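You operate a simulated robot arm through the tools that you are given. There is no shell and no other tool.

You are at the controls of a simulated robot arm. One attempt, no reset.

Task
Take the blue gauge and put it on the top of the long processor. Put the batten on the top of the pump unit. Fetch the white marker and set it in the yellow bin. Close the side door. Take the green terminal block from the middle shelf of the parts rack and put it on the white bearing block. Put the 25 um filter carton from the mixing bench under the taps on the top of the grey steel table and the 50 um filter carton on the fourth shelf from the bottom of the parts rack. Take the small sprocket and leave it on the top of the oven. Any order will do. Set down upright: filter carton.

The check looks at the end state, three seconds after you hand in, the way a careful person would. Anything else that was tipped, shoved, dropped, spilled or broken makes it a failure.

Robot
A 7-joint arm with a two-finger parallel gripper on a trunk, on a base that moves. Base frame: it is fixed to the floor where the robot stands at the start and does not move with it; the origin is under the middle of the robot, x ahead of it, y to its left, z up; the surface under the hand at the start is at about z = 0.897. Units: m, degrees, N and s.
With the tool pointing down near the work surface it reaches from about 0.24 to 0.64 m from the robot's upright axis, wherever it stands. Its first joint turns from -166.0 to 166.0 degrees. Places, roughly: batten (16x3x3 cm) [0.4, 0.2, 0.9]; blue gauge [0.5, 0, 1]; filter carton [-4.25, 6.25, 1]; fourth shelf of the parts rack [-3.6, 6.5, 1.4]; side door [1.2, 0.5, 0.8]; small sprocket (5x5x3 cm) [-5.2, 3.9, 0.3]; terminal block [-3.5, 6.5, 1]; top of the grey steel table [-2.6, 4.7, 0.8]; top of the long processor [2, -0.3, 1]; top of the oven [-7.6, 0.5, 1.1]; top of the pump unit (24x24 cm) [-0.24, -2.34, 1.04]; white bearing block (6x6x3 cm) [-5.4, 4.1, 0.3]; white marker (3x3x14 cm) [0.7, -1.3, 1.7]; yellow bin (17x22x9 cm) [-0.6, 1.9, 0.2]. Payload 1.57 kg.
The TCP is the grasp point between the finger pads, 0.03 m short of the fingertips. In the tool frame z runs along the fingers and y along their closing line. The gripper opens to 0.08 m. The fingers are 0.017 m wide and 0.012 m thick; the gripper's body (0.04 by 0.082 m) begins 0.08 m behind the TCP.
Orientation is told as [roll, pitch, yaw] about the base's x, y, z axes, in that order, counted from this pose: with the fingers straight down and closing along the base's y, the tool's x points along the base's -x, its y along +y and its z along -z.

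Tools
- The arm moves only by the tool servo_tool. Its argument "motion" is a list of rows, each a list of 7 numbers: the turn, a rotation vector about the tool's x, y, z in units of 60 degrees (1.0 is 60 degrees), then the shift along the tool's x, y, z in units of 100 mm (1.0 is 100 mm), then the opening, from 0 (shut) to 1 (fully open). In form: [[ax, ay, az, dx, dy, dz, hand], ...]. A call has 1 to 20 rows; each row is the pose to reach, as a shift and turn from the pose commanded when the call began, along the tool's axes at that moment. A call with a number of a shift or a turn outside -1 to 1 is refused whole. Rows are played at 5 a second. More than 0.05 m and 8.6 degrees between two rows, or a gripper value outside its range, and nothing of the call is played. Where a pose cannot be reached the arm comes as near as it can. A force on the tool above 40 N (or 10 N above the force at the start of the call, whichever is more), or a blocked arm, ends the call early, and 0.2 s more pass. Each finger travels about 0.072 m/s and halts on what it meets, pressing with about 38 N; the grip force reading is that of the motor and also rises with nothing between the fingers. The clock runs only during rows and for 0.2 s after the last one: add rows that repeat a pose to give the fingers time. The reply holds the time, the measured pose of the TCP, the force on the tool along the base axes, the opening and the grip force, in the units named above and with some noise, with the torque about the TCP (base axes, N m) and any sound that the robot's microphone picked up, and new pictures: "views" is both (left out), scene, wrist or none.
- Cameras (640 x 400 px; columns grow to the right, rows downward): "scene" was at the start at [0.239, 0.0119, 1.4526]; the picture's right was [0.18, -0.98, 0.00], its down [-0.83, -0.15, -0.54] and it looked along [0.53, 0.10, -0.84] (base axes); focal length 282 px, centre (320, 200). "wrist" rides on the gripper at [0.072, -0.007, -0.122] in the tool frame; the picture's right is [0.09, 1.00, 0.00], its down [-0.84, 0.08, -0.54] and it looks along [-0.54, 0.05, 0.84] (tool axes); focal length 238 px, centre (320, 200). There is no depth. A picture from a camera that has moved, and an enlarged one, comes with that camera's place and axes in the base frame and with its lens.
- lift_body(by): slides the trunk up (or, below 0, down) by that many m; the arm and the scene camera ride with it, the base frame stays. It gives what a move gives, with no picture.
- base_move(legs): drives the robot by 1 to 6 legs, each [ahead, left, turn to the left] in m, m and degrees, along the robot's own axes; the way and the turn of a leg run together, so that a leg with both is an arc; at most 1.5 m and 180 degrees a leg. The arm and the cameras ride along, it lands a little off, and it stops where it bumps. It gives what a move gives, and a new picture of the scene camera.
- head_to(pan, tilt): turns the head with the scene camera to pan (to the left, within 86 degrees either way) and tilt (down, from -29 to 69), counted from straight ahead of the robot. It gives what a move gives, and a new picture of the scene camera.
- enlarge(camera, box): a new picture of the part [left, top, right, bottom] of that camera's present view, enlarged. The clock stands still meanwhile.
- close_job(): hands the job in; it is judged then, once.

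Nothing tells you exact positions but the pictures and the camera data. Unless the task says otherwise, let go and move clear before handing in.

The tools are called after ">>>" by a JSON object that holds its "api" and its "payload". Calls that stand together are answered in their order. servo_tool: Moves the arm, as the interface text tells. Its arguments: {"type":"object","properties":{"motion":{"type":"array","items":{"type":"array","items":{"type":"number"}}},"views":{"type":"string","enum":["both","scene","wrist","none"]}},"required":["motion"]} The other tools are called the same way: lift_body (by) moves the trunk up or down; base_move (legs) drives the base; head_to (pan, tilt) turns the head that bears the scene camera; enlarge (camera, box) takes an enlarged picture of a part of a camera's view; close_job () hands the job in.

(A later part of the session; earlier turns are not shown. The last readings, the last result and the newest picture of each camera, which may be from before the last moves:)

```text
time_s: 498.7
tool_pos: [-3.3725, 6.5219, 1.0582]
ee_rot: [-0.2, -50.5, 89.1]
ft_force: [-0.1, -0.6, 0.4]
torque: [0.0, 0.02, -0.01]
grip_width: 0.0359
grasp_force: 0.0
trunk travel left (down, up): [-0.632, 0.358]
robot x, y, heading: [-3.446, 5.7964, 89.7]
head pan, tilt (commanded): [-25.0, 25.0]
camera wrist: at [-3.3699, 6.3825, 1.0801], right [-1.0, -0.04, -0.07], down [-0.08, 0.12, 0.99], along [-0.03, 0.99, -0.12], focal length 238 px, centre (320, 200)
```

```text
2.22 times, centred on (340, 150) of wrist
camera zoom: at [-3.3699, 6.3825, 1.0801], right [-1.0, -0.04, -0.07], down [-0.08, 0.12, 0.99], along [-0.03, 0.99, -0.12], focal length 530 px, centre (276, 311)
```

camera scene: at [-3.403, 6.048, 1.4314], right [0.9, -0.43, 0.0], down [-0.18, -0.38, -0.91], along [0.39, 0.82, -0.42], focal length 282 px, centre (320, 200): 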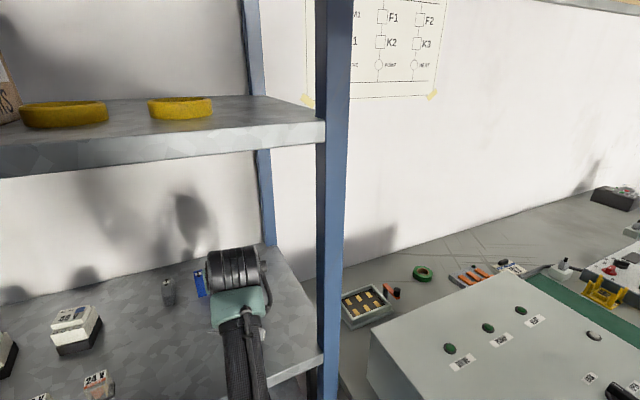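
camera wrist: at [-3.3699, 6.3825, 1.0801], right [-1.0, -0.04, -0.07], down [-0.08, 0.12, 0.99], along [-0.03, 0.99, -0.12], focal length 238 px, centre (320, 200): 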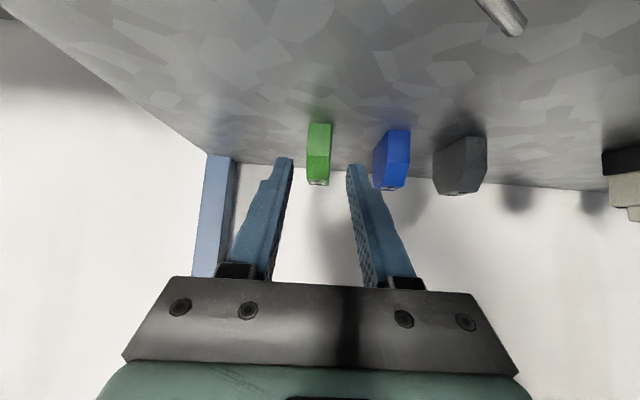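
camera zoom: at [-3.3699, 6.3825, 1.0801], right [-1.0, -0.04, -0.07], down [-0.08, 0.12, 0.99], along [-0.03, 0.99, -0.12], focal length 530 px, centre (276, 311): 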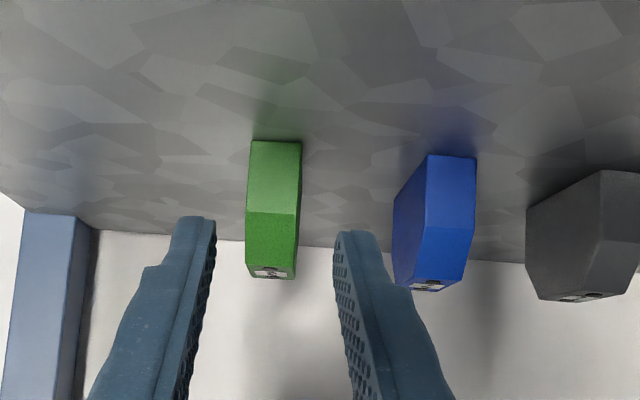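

Exactly centered. I advance 5.5 cm forward and 2.5 cm down, then grip.

>>> {"api": "servo_tool", "payload": {"motion": [[0, 0, 0, -0.04, 0, 0.13, 0.45], [0, 0, 0, -0.08, 0, 0.26, 0.45], [0, 0, 0, -0.12, 0, 0.4, 0.45], [0, 0, 0, -0.16, 0, 0.52, 0.45], [0, 0, 0, -0.16, 0, 0.58, 0.45], [0, 0, 0, -0.16, 0, 0.58, 0.45]], "views": "wrist"}}

>>> {"api": "enlarge", "payload": {"camera": "wrist", "box": [220, 60, 460, 240]}}

```text
time_s: 500.1
tool_pos: [-3.3709, 6.5759, 1.0311]
ee_rot: [0.0, -50.6, 89.2]
ft_force: [-1.3, 1.2, -0.1]
torque: [0.02, -0.01, 0.0]
grip_width: 0.0359
grasp_force: 0.0
trunk travel left (down, up): [-0.632, 0.358]
robot x, y, heading: [-3.4456, 5.7959, 89.7]
head pan, tilt (commanded): [-25.0, 25.0]
camera wrist: at [-3.368, 6.4367, 1.054], right [-1.0, -0.04, -0.07], down [-0.08, 0.12, 0.99], along [-0.03, 0.99, -0.12], focal length 238 px, centre (320, 200)
```

wrist: 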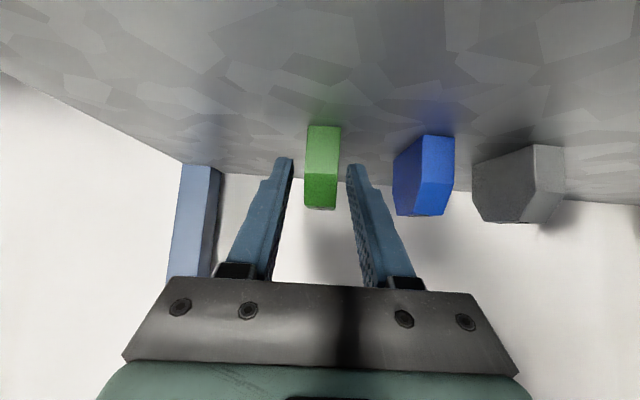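

```text
2.22 times, centred on (340, 150) of wrist
camera zoom: at [-3.368, 6.4367, 1.054], right [-1.0, -0.04, -0.07], down [-0.08, 0.12, 0.99], along [-0.03, 0.99, -0.12], focal length 530 px, centre (276, 311)
```

zoom: 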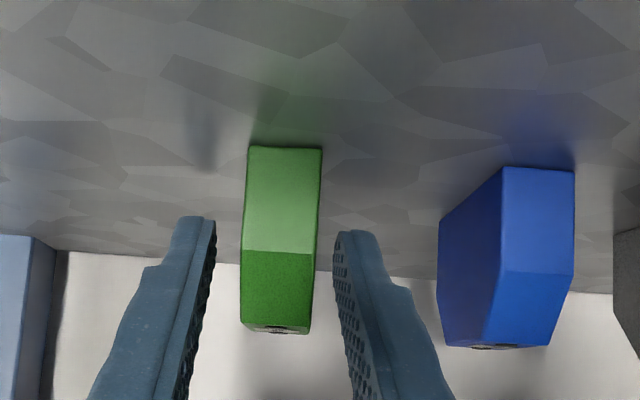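

The fingers straddle the green block. I close gently.

>>> {"api": "servo_tool", "payload": {"motion": [[0, 0, 0, 0, 0, 0, 0.35], [0, 0, 0, 0, 0, 0, 0.25], [0, 0, 0, 0, 0, 0, 0.15], [0, 0, 0, 0, 0, 0, 0], [0, 0, 0, 0, 0, 0, 0], [0, 0, 0, 0, 0, 0, 0]], "views": "wrist"}}

```text
time_s: 501.5
tool_pos: [-3.3702, 6.5768, 1.0309]
ee_rot: [-0.2, -50.4, 89.2]
ft_force: [-0.8, 0.4, 0.3]
torque: [-0.04, 0.01, 0.03]
grip_width: 0.017
grasp_force: 32.5
trunk travel left (down, up): [-0.632, 0.358]
robot x, y, heading: [-3.4434, 5.7949, 89.6]
head pan, tilt (commanded): [-25.0, 25.0]
camera wrist: at [-3.368, 6.4365, 1.0539], right [-1.0, -0.04, -0.07], down [-0.08, 0.12, 0.99], along [-0.03, 0.99, -0.12], focal length 238 px, centre (320, 200)
```

wrist: 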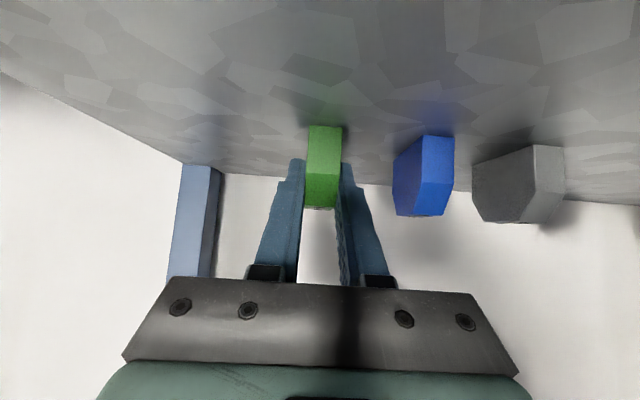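

Gripped (17 mm). I lift 5 cm and back straight out.

>>> {"api": "servo_tool", "payload": {"motion": [[0, 0, 0, -0.08, 0, -0.064, 0], [0, 0, 0, -0.16, 0, -0.13, 0], [0, 0, 0, -0.24, 0, -0.2, 0], [0, 0, 0, -0.32, 0, -0.27, 0], [0, 0, 0, -0.386, 0, -0.319, 0], [0, 0, 0, -0.386, 0, -0.319, 0]], "views": "wrist"}}

>>> {"api": "base_move", "payload": {"legs": [[-0.5, 0, 0]]}}

>>> {"api": "servo_tool", "payload": {"motion": [[0, 0, 0, 0, 0, 0, 0]], "views": "wrist"}}

```text
time_s: 502.9
tool_pos: [-3.3723, 6.5753, 1.0833]
ee_rot: [-0.3, -50.4, 89.0]
ft_force: [-0.2, -0.2, -0.4]
torque: [-0.01, 0.03, 0.0]
grip_width: 0.0171
grasp_force: 32.0
trunk travel left (down, up): [-0.632, 0.358]
robot x, y, heading: [-3.4463, 5.7899, 89.6]
head pan, tilt (commanded): [-25.0, 25.0]
camera wrist: at [-3.3696, 6.4362, 1.1056], right [-1.0, -0.04, -0.07], down [-0.08, 0.12, 0.99], along [-0.03, 0.99, -0.12], focal length 238 px, centre (320, 200)
```

wrist: 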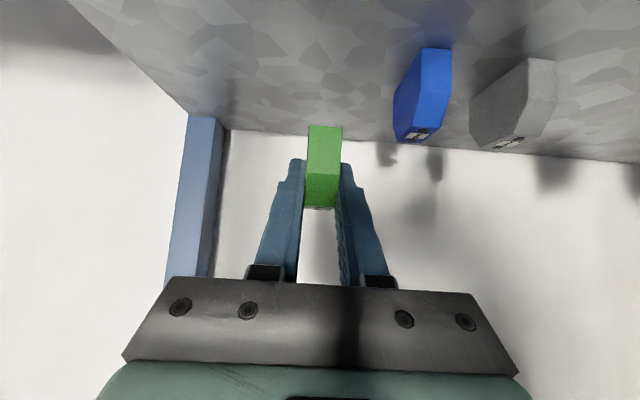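

```text
time_s: 505.8
tool_pos: [-3.3707, 6.0755, 1.0835]
ee_rot: [-0.2, -50.4, 88.6]
ft_force: [0.1, -0.6, 0.3]
torque: [0.0, -0.02, 0.0]
grip_width: 0.017
grasp_force: 31.8
trunk travel left (down, up): [-0.632, 0.358]
robot x, y, heading: [-3.4518, 5.2951, 89.1]
head pan, tilt (commanded): [-25.0, 25.0]
camera scene: at [-3.4065, 5.5472, 1.4316], right [0.9, -0.44, 0.0], down [-0.18, -0.38, -0.91], along [0.4, 0.82, -0.42], focal length 282 px, centre (320, 200)
```

scene: 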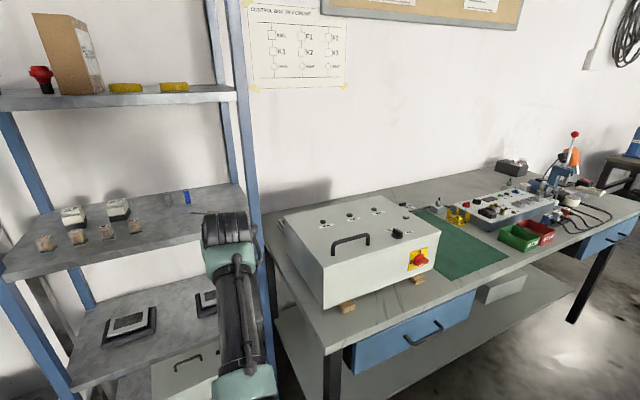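

```text
time_s: 506.2
tool_pos: [-3.3703, 6.0753, 1.0842]
ee_rot: [-0.3, -50.4, 88.6]
ft_force: [0.4, 0.8, -0.8]
torque: [0.0, -0.02, 0.02]
grip_width: 0.0171
grasp_force: 32.0
trunk travel left (down, up): [-0.632, 0.358]
robot x, y, heading: [-3.4522, 5.2967, 89.0]
head pan, tilt (commanded): [-25.0, 25.0]
camera wrist: at [-3.3695, 5.9361, 1.1052], right [-1.0, -0.03, -0.07], down [-0.08, 0.12, 0.99], along [-0.02, 0.99, -0.12], focal length 238 px, centre (320, 200)
```

wrist: 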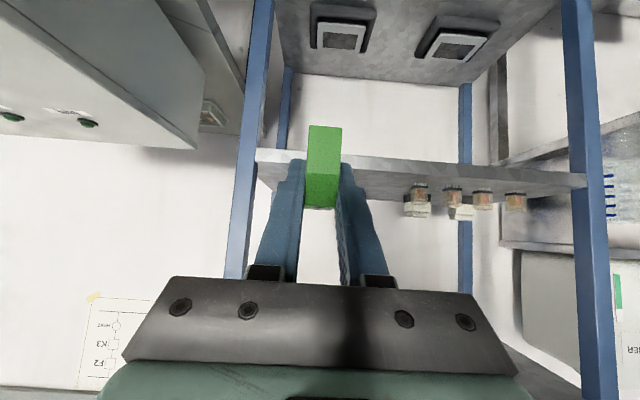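

The green block is held upright; blue and grey neighbors stand untouched. I retract the arm a bit and drive toward the low-shelf table with the bearing block.

>>> {"api": "servo_tool", "payload": {"motion": [[0, 0, 0, 0.13, 0, -0.154, 0], [0, 0, 0, 0.255, 0, -0.31, 0], [0, 0, 0, 0.38, 0, -0.46, 0], [0, 0, 0, 0.51, 0, -0.62, 0], [0, 0, 0, 0.637, 0, -0.771, 0], [0, 0, 0, 0.637, 0, -0.771, 0]], "views": "none"}}

>>> {"api": "base_move", "payload": {"legs": [[-0.1, 0, 0], [0, 1.5, 0], [0, 0, 90]]}}

>>> {"api": "head_to", "payload": {"pan": 40, "tilt": 35}}

```text
time_s: 507.6
tool_pos: [-3.3724, 5.9764, 1.0833]
ee_rot: [-0.1, -50.3, 88.5]
ft_force: [0.1, 0.4, -0.2]
torque: [-0.03, 0.0, -0.03]
grip_width: 0.0167
grasp_force: 32.1
trunk travel left (down, up): [-0.632, 0.358]
robot x, y, heading: [-3.4522, 5.2957, 89.0]
head pan, tilt (commanded): [-25.0, 25.0]
```

```text
time_s: 519.6
tool_pos: [-5.6435, 5.2999, 1.0829]
ee_rot: [-0.2, -50.5, 177.6]
ft_force: [0.2, 0.5, -0.9]
torque: [0.06, 0.02, -0.03]
grip_width: 0.0171
grasp_force: 32.3
trunk travel left (down, up): [-0.632, 0.358]
robot x, y, heading: [-4.9642, 5.2098, 178.0]
head pan, tilt (commanded): [-25.0, 25.0]
camera scene: at [-5.2154, 5.2575, 1.4315], right [0.45, 0.89, 0.0], down [0.38, -0.19, -0.91], along [-0.81, 0.41, -0.42], focal length 282 px, centre (320, 200)
```

scene: 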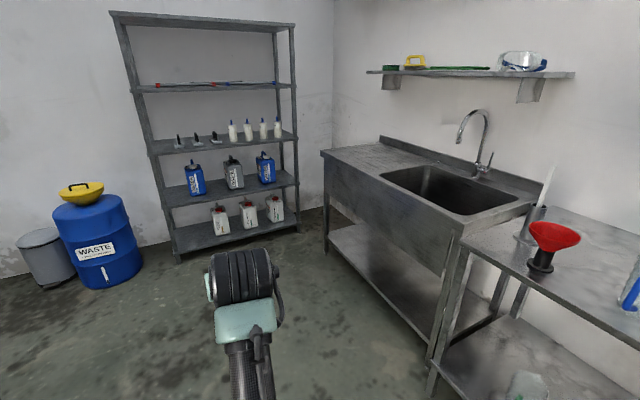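

```text
time_s: 521.0
tool_pos: [-5.6427, 5.3004, 1.0826]
ee_rot: [-0.2, -50.3, 177.5]
ft_force: [0.6, -0.2, 0.4]
torque: [0.0, -0.02, 0.01]
grip_width: 0.0171
grasp_force: 32.1
trunk travel left (down, up): [-0.632, 0.358]
robot x, y, heading: [-4.9657, 5.213, 178.0]
head pan, tilt (commanded): [40.0, 35.0]
camera scene: at [-5.2027, 5.1615, 1.4158], right [-0.61, 0.79, 0.0], down [0.45, 0.35, -0.82], along [-0.65, -0.5, -0.57], focal length 282 px, centre (320, 200)
```

scene: 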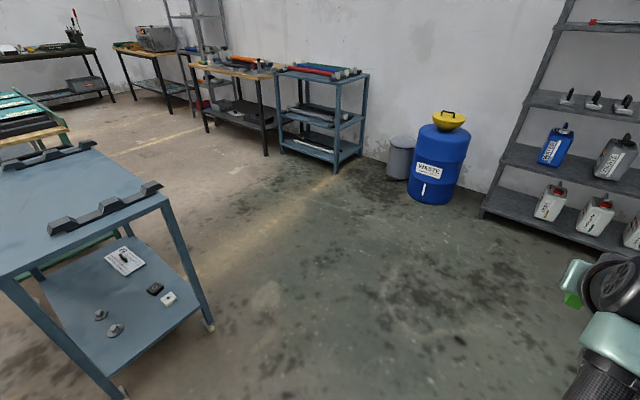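

I see the low shelf: a white and a black bearing block side by side, two sprockets, and a card. I zoom in.

>>> {"api": "enlarge", "payload": {"camera": "scene", "box": [30, 220, 230, 380]}}

```text
2.50 times, centred on (130, 300) of scene
camera zoom: at [-5.2027, 5.1615, 1.4158], right [-0.61, 0.79, 0.0], down [0.45, 0.35, -0.82], along [-0.65, -0.5, -0.57], focal length 704 px, centre (795, -50)
```

zoom: 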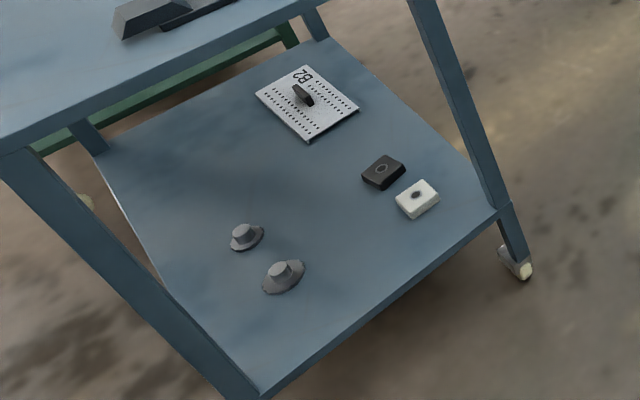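

Positions: shelf z≈0.28 spanning x -5.51 to -5.10, y 3.51 to 4.245; white block at (-5.41, 4.13); small sprocket at (-5.19, 3.96), the larger one at (-5.20, 4.09). I turn to face the table's end, line up and lower the trunk.

>>> {"api": "base_move", "payload": {"legs": [[0, 0, 92], [0, -0.38, 0]]}}

>>> {"api": "lift_body", "payload": {"by": -0.4}}

>>> {"api": "lift_body", "payload": {"by": -0.2}}

>>> {"api": "head_to", "payload": {"pan": 0, "tilt": 30}}

>>> {"api": "servo_tool", "payload": {"motion": [[0, 0, 0, 0, 0, 0, 0]], "views": "wrist"}}

```text
time_s: 527.4
tool_pos: [-5.4138, 4.5249, 1.0826]
ee_rot: [-0.1, -50.4, -89.9]
ft_force: [-0.1, -0.8, -0.5]
torque: [-0.03, -0.01, 0.0]
grip_width: 0.0171
grasp_force: 32.1
trunk travel left (down, up): [-0.632, 0.358]
robot x, y, heading: [-5.3586, 5.2079, -89.3]
head pan, tilt (commanded): [40.0, 35.0]
camera scene: at [-5.2958, 4.9696, 1.4158], right [-0.76, -0.65, 0.0], down [-0.37, 0.44, -0.82], along [0.53, -0.62, -0.57], focal length 282 px, centre (320, 200)
```

scene: 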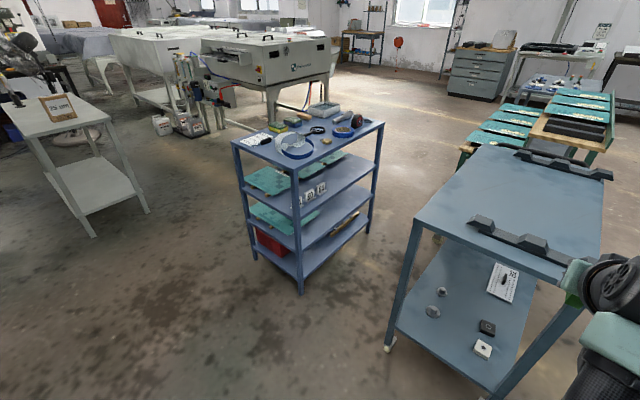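

```text
time_s: 531.2
tool_pos: [-5.4122, 4.5238, 0.6832]
ee_rot: [-0.2, -50.5, -89.9]
ft_force: [-0.5, -1.0, -0.1]
torque: [0.01, 0.01, 0.03]
grip_width: 0.0172
grasp_force: 31.3
trunk travel left (down, up): [-0.232, 0.758]
robot x, y, heading: [-5.352, 5.2081, -89.3]
head pan, tilt (commanded): [40.0, 35.0]
```

```text
time_s: 533.4
tool_pos: [-5.4121, 4.5246, 0.4831]
ee_rot: [-0.2, -50.4, -89.8]
ft_force: [0.0, -0.1, 0.3]
torque: [-0.02, -0.04, -0.01]
grip_width: 0.0171
grasp_force: 32.5
trunk travel left (down, up): [-0.032, 0.958]
robot x, y, heading: [-5.3566, 5.2062, -89.3]
head pan, tilt (commanded): [40.0, 35.0]
```

```text
time_s: 534.4
tool_pos: [-5.4133, 4.5247, 0.484]
ee_rot: [-0.2, -50.3, -89.8]
ft_force: [0.2, 0.5, -0.2]
torque: [-0.01, 0.02, 0.03]
grip_width: 0.0174
grasp_force: 32.6
trunk travel left (down, up): [-0.032, 0.958]
robot x, y, heading: [-5.3538, 5.2027, -89.1]
head pan, tilt (commanded): [0.0, 30.0]
camera scene: at [-5.3516, 4.9459, 0.8235], right [-1.0, -0.01, 0.0], down [-0.01, 0.5, -0.87], along [0.01, -0.87, -0.5], focal length 282 px, centre (320, 200)
```

scene: 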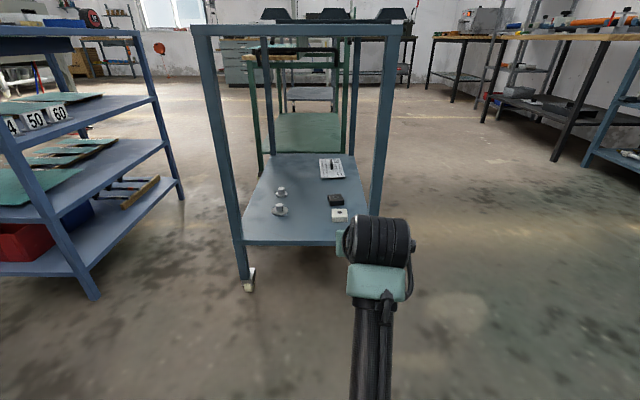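

```text
time_s: 534.8
tool_pos: [-5.4138, 4.5247, 0.4841]
ee_rot: [-0.2, -50.4, -89.8]
ft_force: [0.3, -0.1, 0.2]
torque: [0.0, 0.03, -0.01]
grip_width: 0.0171
grasp_force: 32.2
trunk travel left (down, up): [-0.032, 0.958]
robot x, y, heading: [-5.3602, 5.2047, -89.2]
head pan, tilt (commanded): [0.0, 30.0]
camera wrist: at [-5.4211, 4.6645, 0.5053], right [1.0, 0.06, -0.07], down [0.08, -0.12, 0.99], along [0.05, -0.99, -0.12], focal length 238 px, centre (320, 200)
```

wrist: 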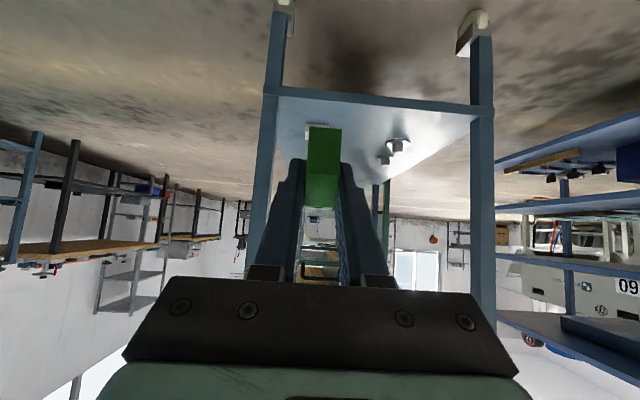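

The white block is visible behind the green one, but the table's left leg is close, so I approach at an angle (heading about -115°) to keep the wrist clear of that leg.

>>> {"api": "base_move", "payload": {"legs": [[0, 0, -25.3], [0, 0.47, 0], [0.15, 0, 0]]}}

>>> {"api": "servo_tool", "payload": {"motion": [[0, 0, 0, 0, 0, 0, 0]], "views": "wrist"}}

```text
time_s: 539.9
tool_pos: [-5.3407, 4.2903, 0.4841]
ee_rot: [-0.2, -50.4, -115.7]
ft_force: [0.1, 0.1, -0.7]
torque: [-0.03, -0.01, 0.02]
grip_width: 0.0172
grasp_force: 32.0
trunk travel left (down, up): [-0.032, 0.958]
robot x, y, heading: [-4.9908, 4.879, -115.1]
head pan, tilt (commanded): [0.0, 30.0]
camera scene: at [-5.1024, 4.6419, 0.8236], right [-0.91, 0.42, 0.0], down [0.21, 0.45, -0.87], along [-0.37, -0.78, -0.5], focal length 282 px, centre (320, 200)
```

scene: 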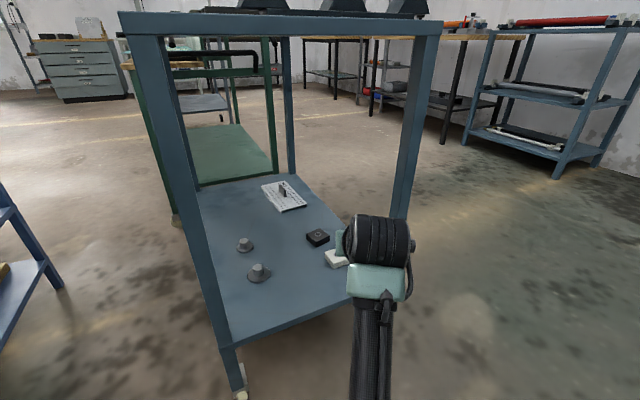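

```text
time_s: 540.3
tool_pos: [-5.3412, 4.2883, 0.4826]
ee_rot: [-0.2, -50.4, -115.6]
ft_force: [-0.1, 0.6, 0.6]
torque: [0.01, -0.03, -0.03]
grip_width: 0.0172
grasp_force: 31.7
trunk travel left (down, up): [-0.032, 0.958]
robot x, y, heading: [-4.9928, 4.8786, -115.2]
head pan, tilt (commanded): [0.0, 30.0]
camera wrist: at [-5.2878, 4.4179, 0.5052], right [0.92, -0.38, -0.07], down [0.02, -0.14, 0.99], along [-0.39, -0.91, -0.12], focal length 238 px, centre (320, 200)
```

wrist: 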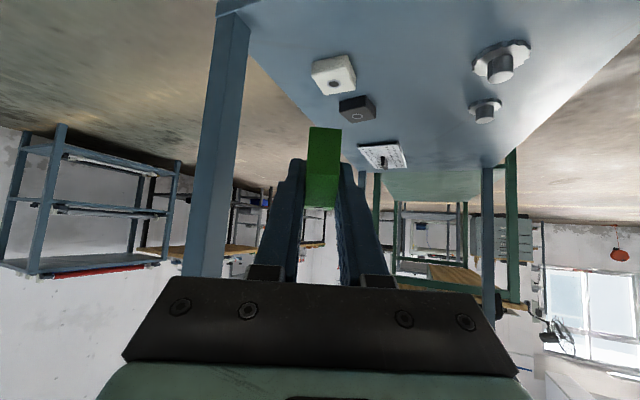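

>>> {"api": "enlarge", "payload": {"camera": "wrist", "box": [260, 30, 460, 180]}}

```text
2.67 times, centred on (360, 105) of wrist
camera zoom: at [-5.2878, 4.4179, 0.5052], right [0.92, -0.38, -0.07], down [0.02, -0.14, 0.99], along [-0.39, -0.91, -0.12], focal length 636 px, centre (213, 453)
```

zoom: 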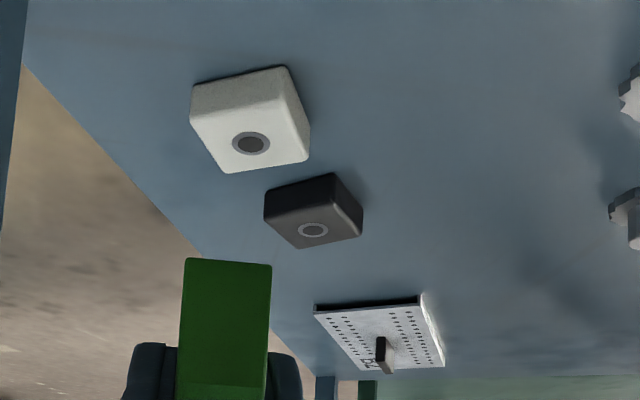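

The white block's top center is near (-5.41, 4.11). I lower the hand 7 cm and advance 12 cm, then measure again.

>>> {"api": "servo_tool", "payload": {"motion": [[0, 0, 0, 0.13, 0, 0.11, 0], [0, 0, 0, 0.27, 0, 0.22, 0], [0, 0, 0, 0.4, 0, 0.33, 0], [0, 0, 0, 0.5, 0, 0.41, 0], [0, 0, 0, 0.5, 0, 0.41, 0]], "views": "none"}}

>>> {"api": "base_move", "payload": {"legs": [[0.12, 0.013, 0]]}}

>>> {"api": "servo_tool", "payload": {"motion": [[0, 0, 0, 0, 0, 0, 0]], "views": "wrist"}}

>>> {"api": "enlarge", "payload": {"camera": "wrist", "box": [220, 0, 420, 150]}}

>>> {"api": "enlarge", "payload": {"camera": "scene", "box": [240, 200, 440, 360]}}

```text
time_s: 541.5
tool_pos: [-5.3409, 4.2874, 0.4195]
ee_rot: [-0.2, -50.4, -115.5]
ft_force: [0.0, 0.1, -0.8]
torque: [0.01, 0.02, -0.02]
grip_width: 0.0169
grasp_force: 32.4
trunk travel left (down, up): [-0.032, 0.958]
robot x, y, heading: [-4.9904, 4.8757, -115.2]
head pan, tilt (commanded): [0.0, 30.0]
```

```text
time_s: 542.7
tool_pos: [-5.3818, 4.1716, 0.4188]
ee_rot: [-0.2, -50.4, -115.5]
ft_force: [-0.1, -0.6, -0.8]
torque: [0.03, 0.03, 0.03]
grip_width: 0.017
grasp_force: 32.7
trunk travel left (down, up): [-0.032, 0.958]
robot x, y, heading: [-5.0325, 4.7605, -114.9]
head pan, tilt (commanded): [0.0, 30.0]
camera scene: at [-5.1426, 4.5247, 0.8236], right [-0.91, 0.42, 0.0], down [0.21, 0.45, -0.87], along [-0.37, -0.78, -0.5], focal length 282 px, centre (320, 200)
```

scene: 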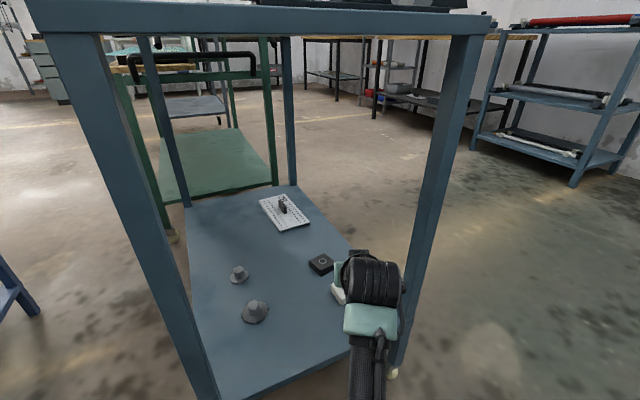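

```text
time_s: 543.1
tool_pos: [-5.3807, 4.1713, 0.4198]
ee_rot: [-0.1, -50.4, -115.6]
ft_force: [-0.2, -0.6, -0.1]
torque: [-0.01, -0.02, -0.03]
grip_width: 0.0171
grasp_force: 32.2
trunk travel left (down, up): [-0.032, 0.958]
robot x, y, heading: [-5.0322, 4.7586, -115.4]
head pan, tilt (commanded): [0.0, 30.0]
camera wrist: at [-5.3275, 4.3003, 0.4413], right [0.92, -0.38, -0.07], down [0.02, -0.14, 0.99], along [-0.39, -0.92, -0.12], focal length 238 px, centre (320, 200)
```

wrist: 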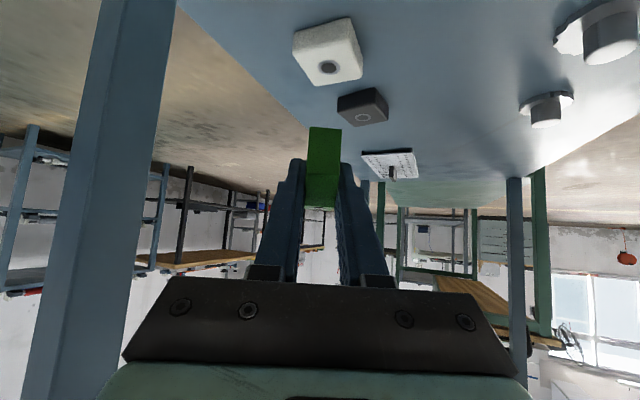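

```text
2.67 times, centred on (320, 75) of wrist
camera zoom: at [-5.3275, 4.3003, 0.4413], right [0.92, -0.38, -0.07], down [0.02, -0.14, 0.99], along [-0.39, -0.92, -0.12], focal length 636 px, centre (320, 533)
```

zoom: 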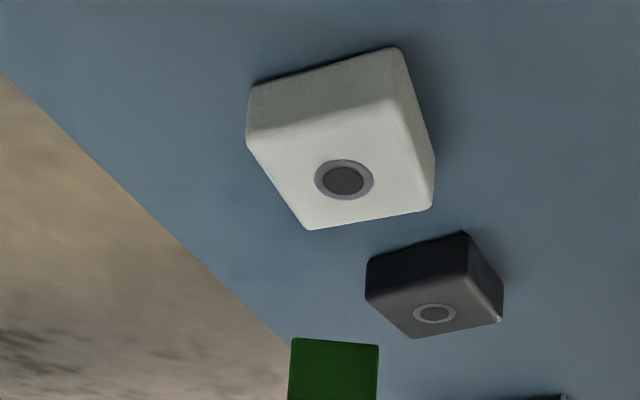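

```text
2.50 times, centred on (340, 280) of scene
camera zoom: at [-5.1426, 4.5247, 0.8235], right [-0.91, 0.42, 0.0], down [0.21, 0.45, -0.87], along [-0.37, -0.78, -0.5], focal length 704 px, centre (270, 0)
```

zoom: 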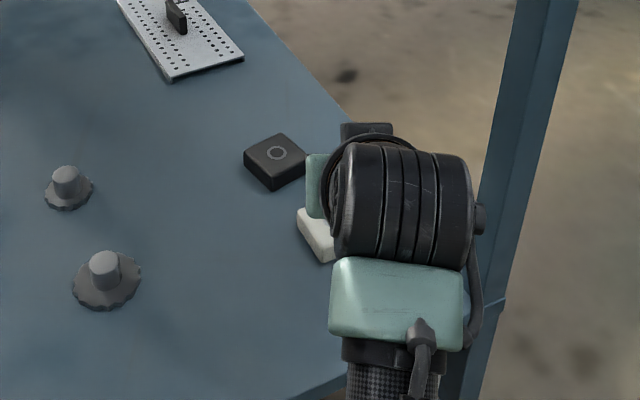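

By triangulation the white block's top is at z≈0.265, center (-5.4215, 4.0775), 6 cm square. I lower a bit more and drive 10 cm ahead so the green block comes over it.

>>> {"api": "servo_tool", "payload": {"motion": [[0, 0, 0, 0.13, 0, 0.11, 0], [0, 0, 0, 0.27, 0, 0.22, 0], [0, 0, 0, 0.42, 0, 0.35, 0], [0, 0, 0, 0.42, 0, 0.35, 0]], "views": "none"}}

>>> {"api": "base_move", "payload": {"legs": [[0.1, 0.0, 0]]}}

>>> {"api": "servo_tool", "payload": {"motion": [[0, 0, 0, 0, 0, 0, 0]], "views": "wrist"}}

>>> {"api": "enlarge", "payload": {"camera": "wrist", "box": [220, 30, 440, 220]}}

```text
time_s: 544.1
tool_pos: [-5.3816, 4.173, 0.3654]
ee_rot: [-0.1, -50.4, -115.6]
ft_force: [0.7, -0.5, -0.8]
torque: [-0.02, 0.0, 0.01]
grip_width: 0.0171
grasp_force: 31.9
trunk travel left (down, up): [-0.032, 0.958]
robot x, y, heading: [-5.0304, 4.7601, -115.0]
head pan, tilt (commanded): [0.0, 30.0]
```

```text
time_s: 545.3
tool_pos: [-5.4238, 4.0828, 0.3657]
ee_rot: [-0.2, -50.4, -115.5]
ft_force: [0.1, 0.0, -0.1]
torque: [0.02, 0.03, -0.01]
grip_width: 0.0172
grasp_force: 31.9
trunk travel left (down, up): [-0.032, 0.958]
robot x, y, heading: [-5.0757, 4.6706, -115.0]
head pan, tilt (commanded): [0.0, 30.0]
camera scene: at [-5.1849, 4.4337, 0.8236], right [-0.91, 0.42, 0.0], down [0.21, 0.45, -0.87], along [-0.37, -0.78, -0.5], focal length 282 px, centre (320, 200)
```

scene: 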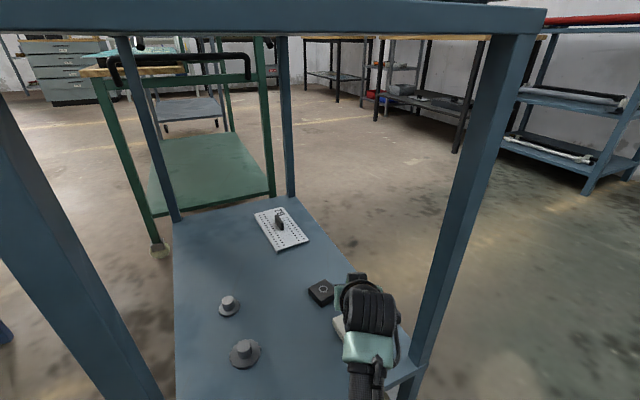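

```text
time_s: 545.7
tool_pos: [-5.4236, 4.0825, 0.365]
ee_rot: [-0.2, -50.4, -115.5]
ft_force: [-0.4, 0.3, -0.6]
torque: [-0.02, 0.02, 0.03]
grip_width: 0.017
grasp_force: 31.8
trunk travel left (down, up): [-0.032, 0.958]
robot x, y, heading: [-5.0751, 4.6684, -115.2]
head pan, tilt (commanded): [0.0, 30.0]
camera wrist: at [-5.3704, 4.2108, 0.3869], right [0.92, -0.38, -0.07], down [0.02, -0.14, 0.99], along [-0.38, -0.92, -0.12], focal length 238 px, centre (320, 200)
```

wrist: 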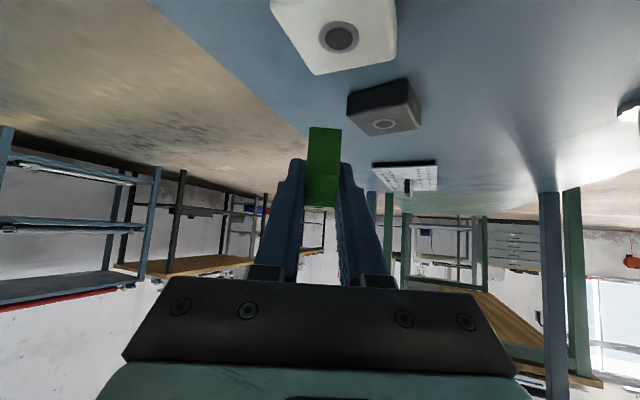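

```text
2.11 times, centred on (330, 125) of wrist
camera zoom: at [-5.3704, 4.2108, 0.3869], right [0.92, -0.38, -0.07], down [0.02, -0.14, 0.99], along [-0.38, -0.92, -0.12], focal length 502 px, centre (299, 358)
```

zoom: 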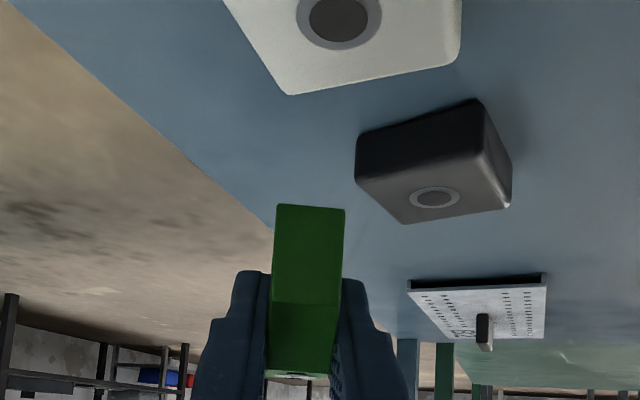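

The green block is now exactly over the white block's center (within 4 mm). I lower straight down.

>>> {"api": "servo_tool", "payload": {"motion": [[0, 0, 0, 0.08, -0.02, 0.064, 0], [0, 0, 0, 0.15, -0.02, 0.13, 0], [0, 0, 0, 0.23, -0.02, 0.19, 0], [0, 0, 0, 0.31, -0.02, 0.255, 0], [0, 0, 0, 0.386, -0.02, 0.319, 0], [0, 0, 0, 0.44, -0.02, 0.363, 0], [0, 0, 0, 0.44, -0.02, 0.363, 0]], "views": "wrist"}}

```text
time_s: 547.3
tool_pos: [-5.4256, 4.0807, 0.3156]
ee_rot: [-0.4, -51.4, -115.4]
ft_force: [1.3, 0.3, 23.7]
torque: [0.33, -0.2, 0.01]
grip_width: 0.0171
grasp_force: 32.9
trunk travel left (down, up): [-0.032, 0.958]
robot x, y, heading: [-5.0758, 4.6747, -115.0]
head pan, tilt (commanded): [0.0, 30.0]
camera wrist: at [-5.3722, 4.2089, 0.3354], right [0.92, -0.38, -0.08], down [0.03, -0.12, 0.99], along [-0.39, -0.92, -0.1], focal length 238 px, centre (320, 200)
```

wrist: 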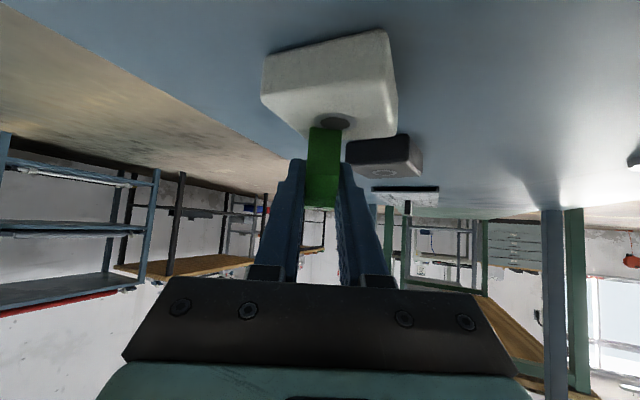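

Contact came a bit early and the picture shows the green block's front edge over the bearing hole, so it is about 2.5 cm too far. I lift 2 cm, move back 2.5 cm and look again.

>>> {"api": "servo_tool", "payload": {"motion": [[0, 0, 0, -0.08, 0, -0.064, 0], [0, 0, 0, -0.154, 0, -0.127, 0], [0, 0, 0, -0.154, 0.01, -0.127, 0], [0, 0, 0, -0.07, 0.03, -0.22, 0], [0, 0, 0, 0.005, 0.03, -0.32, 0], [0, 0, 0, 0.005, 0.03, -0.32, 0]], "views": "wrist"}}

>>> {"api": "enlarge", "payload": {"camera": "wrist", "box": [220, 0, 440, 190]}}

>>> {"api": "enlarge", "payload": {"camera": "scene", "box": [280, 240, 440, 360]}}

```text
time_s: 548.7
tool_pos: [-5.4115, 4.1017, 0.3286]
ee_rot: [-0.3, -50.4, -115.5]
ft_force: [0.0, -0.4, 0.1]
torque: [0.0, -0.01, 0.0]
grip_width: 0.0172
grasp_force: 32.4
trunk travel left (down, up): [-0.032, 0.958]
robot x, y, heading: [-5.0757, 4.6677, -115.2]
head pan, tilt (commanded): [0.0, 30.0]
camera wrist: at [-5.3587, 4.232, 0.3507], right [0.92, -0.38, -0.07], down [0.02, -0.14, 0.99], along [-0.38, -0.92, -0.12], focal length 238 px, centre (320, 200)
```

wrist: 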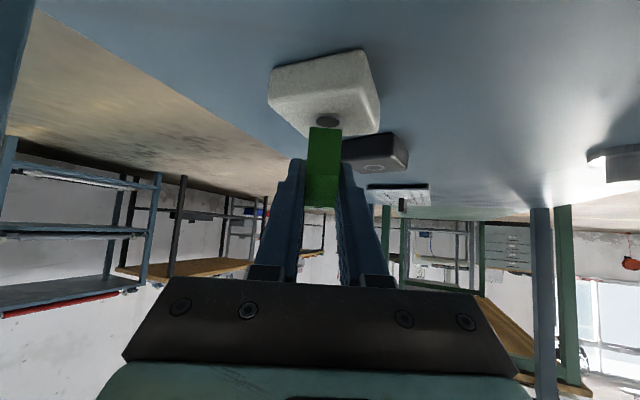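

```text
2.11 times, centred on (330, 95) of wrist
camera zoom: at [-5.3587, 4.232, 0.3507], right [0.92, -0.38, -0.07], down [0.02, -0.14, 0.99], along [-0.38, -0.92, -0.12], focal length 502 px, centre (299, 421)
```

zoom: 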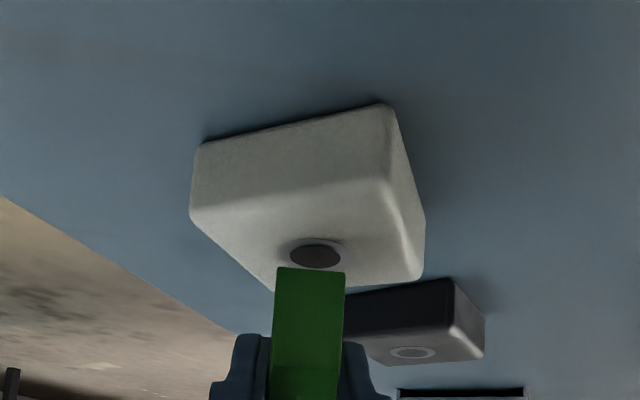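

```text
3.33 times, centred on (360, 300) of scene
camera zoom: at [-5.1849, 4.4336, 0.8235], right [-0.91, 0.42, 0.0], down [0.21, 0.45, -0.87], along [-0.37, -0.78, -0.5], focal length 939 px, centre (187, -133)
```

zoom: 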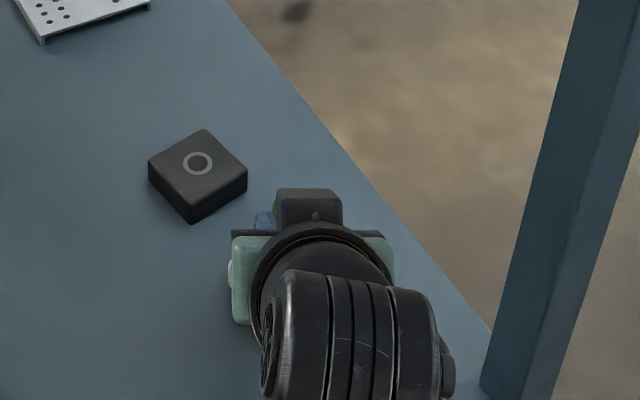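

Cross-checking all views gives a consistent white block center (-5.412, 4.102), top z≈0.285; the hand is now exactly above it. I lower to contact in small steps.

>>> {"api": "servo_tool", "payload": {"motion": [[0, 0, 0, 0.03, 0, 0.025, 0], [0, 0, 0, 0.06, 0, 0.05, 0], [0, 0, 0, 0.075, 0, 0.062, 0], [0, 0, 0, 0.09, 0, 0.075, 0], [0, 0, 0, 0.105, 0, 0.087, 0], [0, 0, 0, 0.105, 0, 0.087, 0]], "views": "wrist"}}

>>> {"api": "enlarge", "payload": {"camera": "wrist", "box": [220, 0, 440, 190]}}

```text
time_s: 550.1
tool_pos: [-5.4133, 4.1012, 0.3159]
ee_rot: [-0.2, -50.7, -115.5]
ft_force: [-0.2, 0.0, 6.1]
torque: [0.04, -0.03, 0.03]
grip_width: 0.0172
grasp_force: 32.2
trunk travel left (down, up): [-0.032, 0.958]
robot x, y, heading: [-5.0775, 4.6661, -115.0]
head pan, tilt (commanded): [0.0, 30.0]
camera wrist: at [-5.3595, 4.232, 0.3372], right [0.92, -0.38, -0.07], down [0.02, -0.13, 0.99], along [-0.38, -0.92, -0.12], focal length 238 px, centre (320, 200)
```

wrist: 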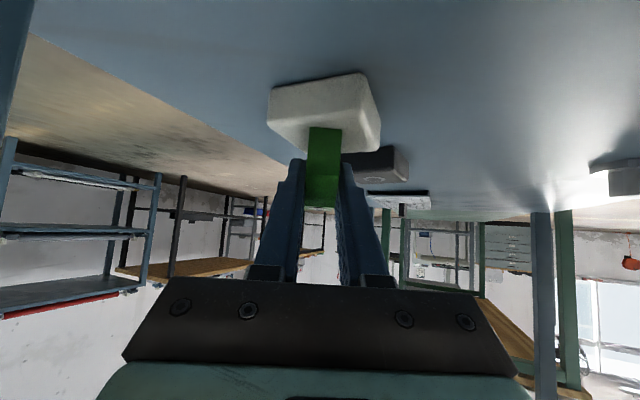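

```text
2.11 times, centred on (330, 95) of wrist
camera zoom: at [-5.3595, 4.232, 0.3372], right [0.92, -0.38, -0.07], down [0.02, -0.13, 0.99], along [-0.38, -0.92, -0.12], focal length 502 px, centre (299, 421)
```

zoom: 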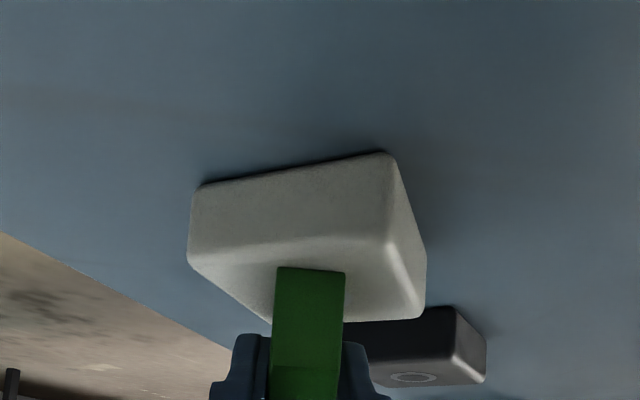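

Light contact; the green block is still about 1 cm beyond center, so I lift 1 cm, shift back 1 cm and set down again.

>>> {"api": "servo_tool", "payload": {"motion": [[0, 0, 0, -0.04, 0, -0.032, 0], [0, 0, 0, -0.077, 0, -0.064, 0], [0, 0, 0, -0.045, 0, -0.103, 0], [0, 0, 0, -0.013, 0, -0.141, 0], [0, 0, 0, -0.013, 0, -0.141, 0], [0, 0, 0, 0.025, 0, -0.11, 0], [0, 0, 0, 0.05, 0, -0.09, 0], [0, 0, 0, 0.064, 0, -0.077, 0], [0, 0, 0, 0.064, 0, -0.077, 0]], "views": "wrist"}}

>>> {"api": "enlarge", "payload": {"camera": "wrist", "box": [220, 0, 440, 190]}}

```text
time_s: 552.1
tool_pos: [-5.4095, 4.1128, 0.3158]
ee_rot: [-0.2, -50.7, -115.5]
ft_force: [-0.1, 1.0, 7.5]
torque: [0.11, -0.07, -0.01]
grip_width: 0.0174
grasp_force: 32.3
trunk travel left (down, up): [-0.032, 0.958]
robot x, y, heading: [-5.074, 4.6687, -115.2]
head pan, tilt (commanded): [0.0, 30.0]
camera wrist: at [-5.3546, 4.2419, 0.3371], right [0.92, -0.38, -0.07], down [0.02, -0.13, 0.99], along [-0.38, -0.92, -0.12], focal length 238 px, centre (320, 200)
```

wrist: 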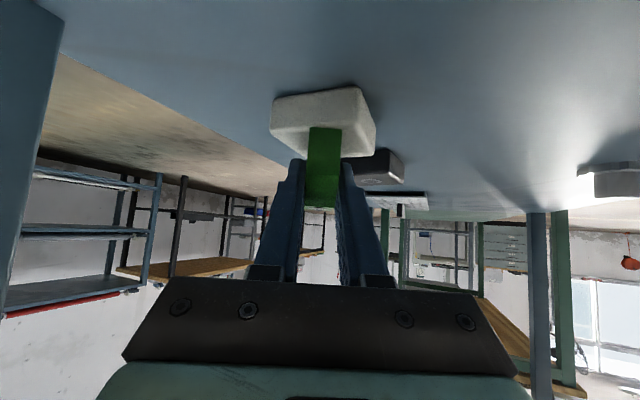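

```text
2.11 times, centred on (330, 95) of wrist
camera zoom: at [-5.3546, 4.2419, 0.3371], right [0.92, -0.38, -0.07], down [0.02, -0.13, 0.99], along [-0.38, -0.92, -0.12], focal length 502 px, centre (299, 421)
```

zoom: 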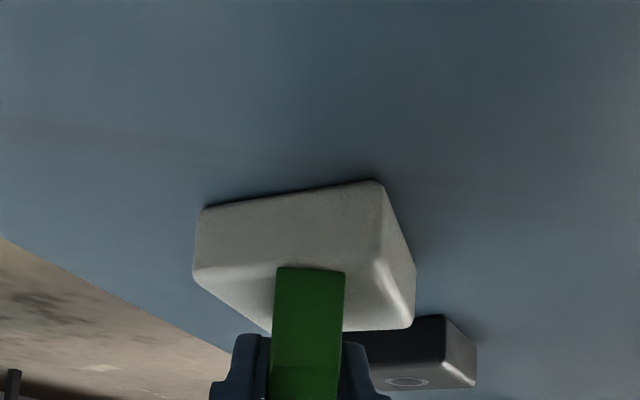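

Now the green block sits fully within the white block's top. I release and withdraw along the tool axis.

>>> {"api": "servo_tool", "payload": {"motion": [[0, 0, 0, 0, 0, 0, 0.28], [0, 0, 0, 0, 0, 0, 0.36], [0, 0, 0, 0, 0, 0, 0.42], [0, 0, 0, 0, 0, 0, 0.42], [0, 0, 0, 0, 0, 0, 0.42]], "views": "wrist"}}

>>> {"api": "servo_tool", "payload": {"motion": [[0, 0, 0, 0, 0, -0.15, 0.42], [0, 0, 0, 0, 0, -0.3, 0.42], [0, 0, 0, 0, 0, -0.5, 0.42], [0, 0, 0, 0, 0, -0.75, 0.42], [0, 0, 0, 0, 0, -1, 0.42], [0, 0, 0, 0, 0, -1, 0.42]], "views": "wrist"}}

>>> {"api": "enlarge", "payload": {"camera": "wrist", "box": [220, 20, 440, 210]}}

```text
time_s: 553.3
tool_pos: [-5.4069, 4.1138, 0.3146]
ee_rot: [-0.2, -50.5, -115.6]
ft_force: [0.1, -0.1, -0.2]
torque: [-0.02, 0.02, 0.01]
grip_width: 0.0337
grasp_force: 0.0
trunk travel left (down, up): [-0.032, 0.958]
robot x, y, heading: [-5.0728, 4.6709, -114.9]
head pan, tilt (commanded): [0.0, 30.0]
camera wrist: at [-5.3543, 4.2423, 0.3358], right [0.92, -0.38, -0.07], down [0.02, -0.14, 0.99], along [-0.38, -0.92, -0.12], focal length 238 px, centre (320, 200)
```

wrist: 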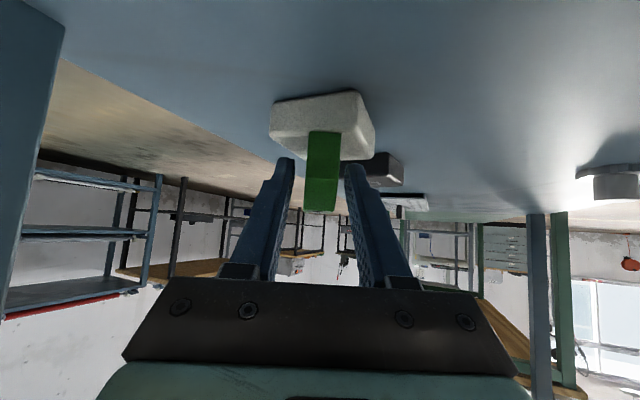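

```text
time_s: 554.7
tool_pos: [-5.3737, 4.1808, 0.3788]
ee_rot: [-0.2, -50.5, -115.5]
ft_force: [0.3, -0.2, -0.2]
torque: [-0.02, 0.0, 0.0]
grip_width: 0.0334
grasp_force: 0.0
trunk travel left (down, up): [-0.032, 0.958]
robot x, y, heading: [-5.0776, 4.6712, -115.1]
head pan, tilt (commanded): [0.0, 30.0]
camera wrist: at [-5.3206, 4.3102, 0.4022], right [0.92, -0.38, -0.07], down [0.02, -0.14, 0.99], along [-0.38, -0.92, -0.12], focal length 238 px, centre (320, 200)
```

wrist: 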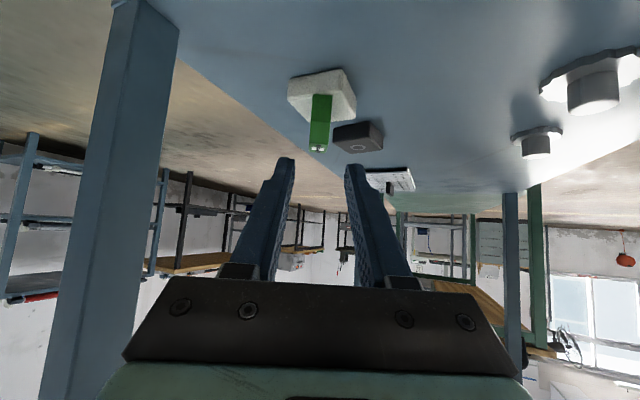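

```text
2.11 times, centred on (330, 115) of wrist
camera zoom: at [-5.3206, 4.3102, 0.4022], right [0.92, -0.38, -0.07], down [0.02, -0.14, 0.99], along [-0.38, -0.92, -0.12], focal length 502 px, centre (299, 379)
```

zoom: 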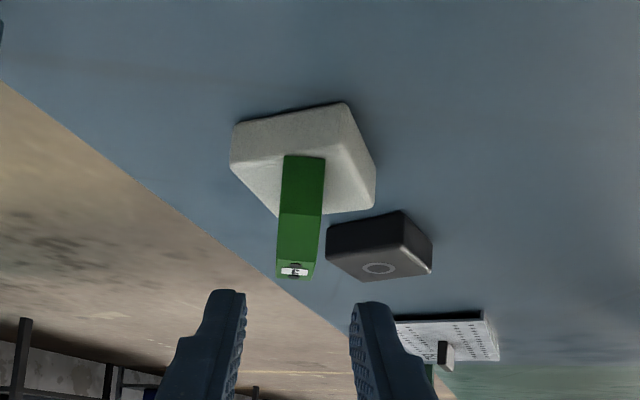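

The green terminal block stands upright on the white bearing block. Now the small sprocket: I back away, steepen the tool (55° down), and reposition at the table's end so the arm passes between the legs.

>>> {"api": "base_move", "payload": {"legs": [[-0.35, 0, 0]]}}

>>> {"api": "servo_tool", "payload": {"motion": [[0, 0.06, 0, 0, 0, 0, 0.5], [0, 0.13, 0, 0, 0, 0, 0.5], [0, 0.2, 0, 0, 0, 0, 0.5], [0, 0.257, 0, 0, 0, 0, 0.5], [0, 0.257, 0, 0, 0, 0, 0.5]], "views": "none"}}

>>> {"api": "base_move", "payload": {"legs": [[0, 0, 38], [0, -0.4, 0]]}}

>>> {"api": "servo_tool", "payload": {"motion": [[0, 0, 0, 0, 0, 0, 0.5]], "views": "wrist"}}

```text
time_s: 556.9
tool_pos: [-5.2286, 4.4892, 0.379]
ee_rot: [-0.1, -50.4, -115.4]
ft_force: [-0.7, 0.1, -0.5]
torque: [0.01, -0.01, 0.01]
grip_width: 0.0336
grasp_force: 0.1
trunk travel left (down, up): [-0.032, 0.958]
robot x, y, heading: [-4.9296, 4.9792, -114.8]
head pan, tilt (commanded): [0.0, 30.0]
camera scene: at [-5.0408, 4.7425, 0.8235], right [-0.91, 0.42, 0.0], down [0.21, 0.45, -0.87], along [-0.37, -0.79, -0.5], focal length 282 px, centre (320, 200)
```

scene: 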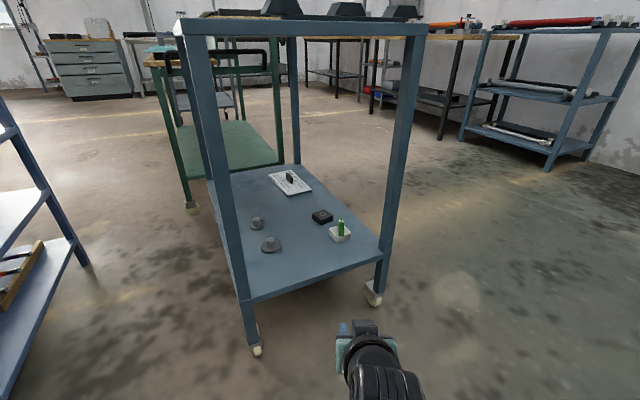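

```text
time_s: 558.1
tool_pos: [-5.2304, 4.49, 0.381]
ee_rot: [-0.1, -35.0, -115.5]
ft_force: [-0.4, 0.5, -0.3]
torque: [-0.01, -0.04, -0.04]
grip_width: 0.04
grasp_force: 0.1
trunk travel left (down, up): [-0.032, 0.958]
robot x, y, heading: [-4.932, 4.9787, -115.1]
head pan, tilt (commanded): [0.0, 30.0]
```

```text
time_s: 562.5
tool_pos: [-5.2513, 4.3127, 0.3807]
ee_rot: [-0.1, -35.0, -76.6]
ft_force: [1.1, 0.1, -0.2]
torque: [0.03, 0.04, -0.01]
grip_width: 0.04
grasp_force: 0.0
trunk travel left (down, up): [-0.032, 0.958]
robot x, y, heading: [-5.3278, 4.8813, -75.9]
head pan, tilt (commanded): [0.0, 30.0]
camera scene: at [-5.2625, 4.6275, 0.8236], right [-0.97, -0.24, 0.0], down [-0.12, 0.49, -0.87], along [0.21, -0.84, -0.5], focal length 282 px, centre (320, 200)
```

scene: 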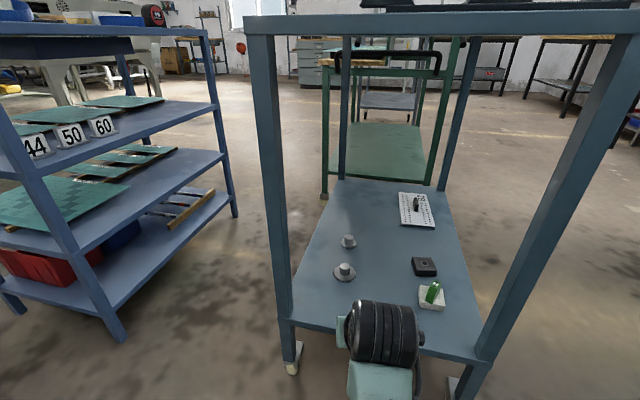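

```text
time_s: 562.9
tool_pos: [-5.2508, 4.3132, 0.3806]
ee_rot: [-0.2, -35.0, -76.5]
ft_force: [0.5, -0.1, 1.2]
torque: [0.03, -0.03, 0.01]
grip_width: 0.0401
grasp_force: 0.1
trunk travel left (down, up): [-0.032, 0.958]
robot x, y, heading: [-5.3262, 4.8833, -75.9]
head pan, tilt (commanded): [0.0, 30.0]
camera wrist: at [-5.2885, 4.4364, 0.4391], right [0.95, 0.3, -0.05], down [0.16, -0.35, 0.92], along [0.26, -0.89, -0.38], focal length 238 px, centre (320, 200)
```

wrist: 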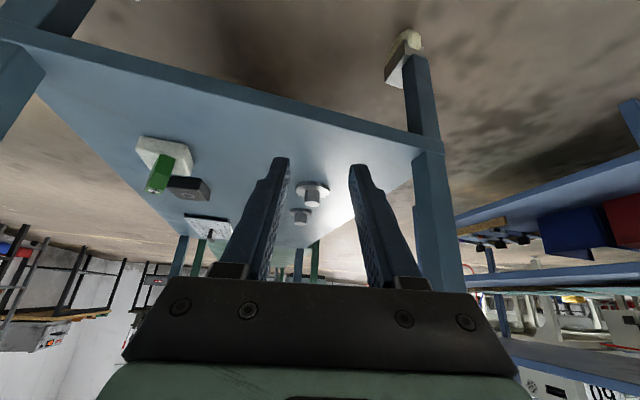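

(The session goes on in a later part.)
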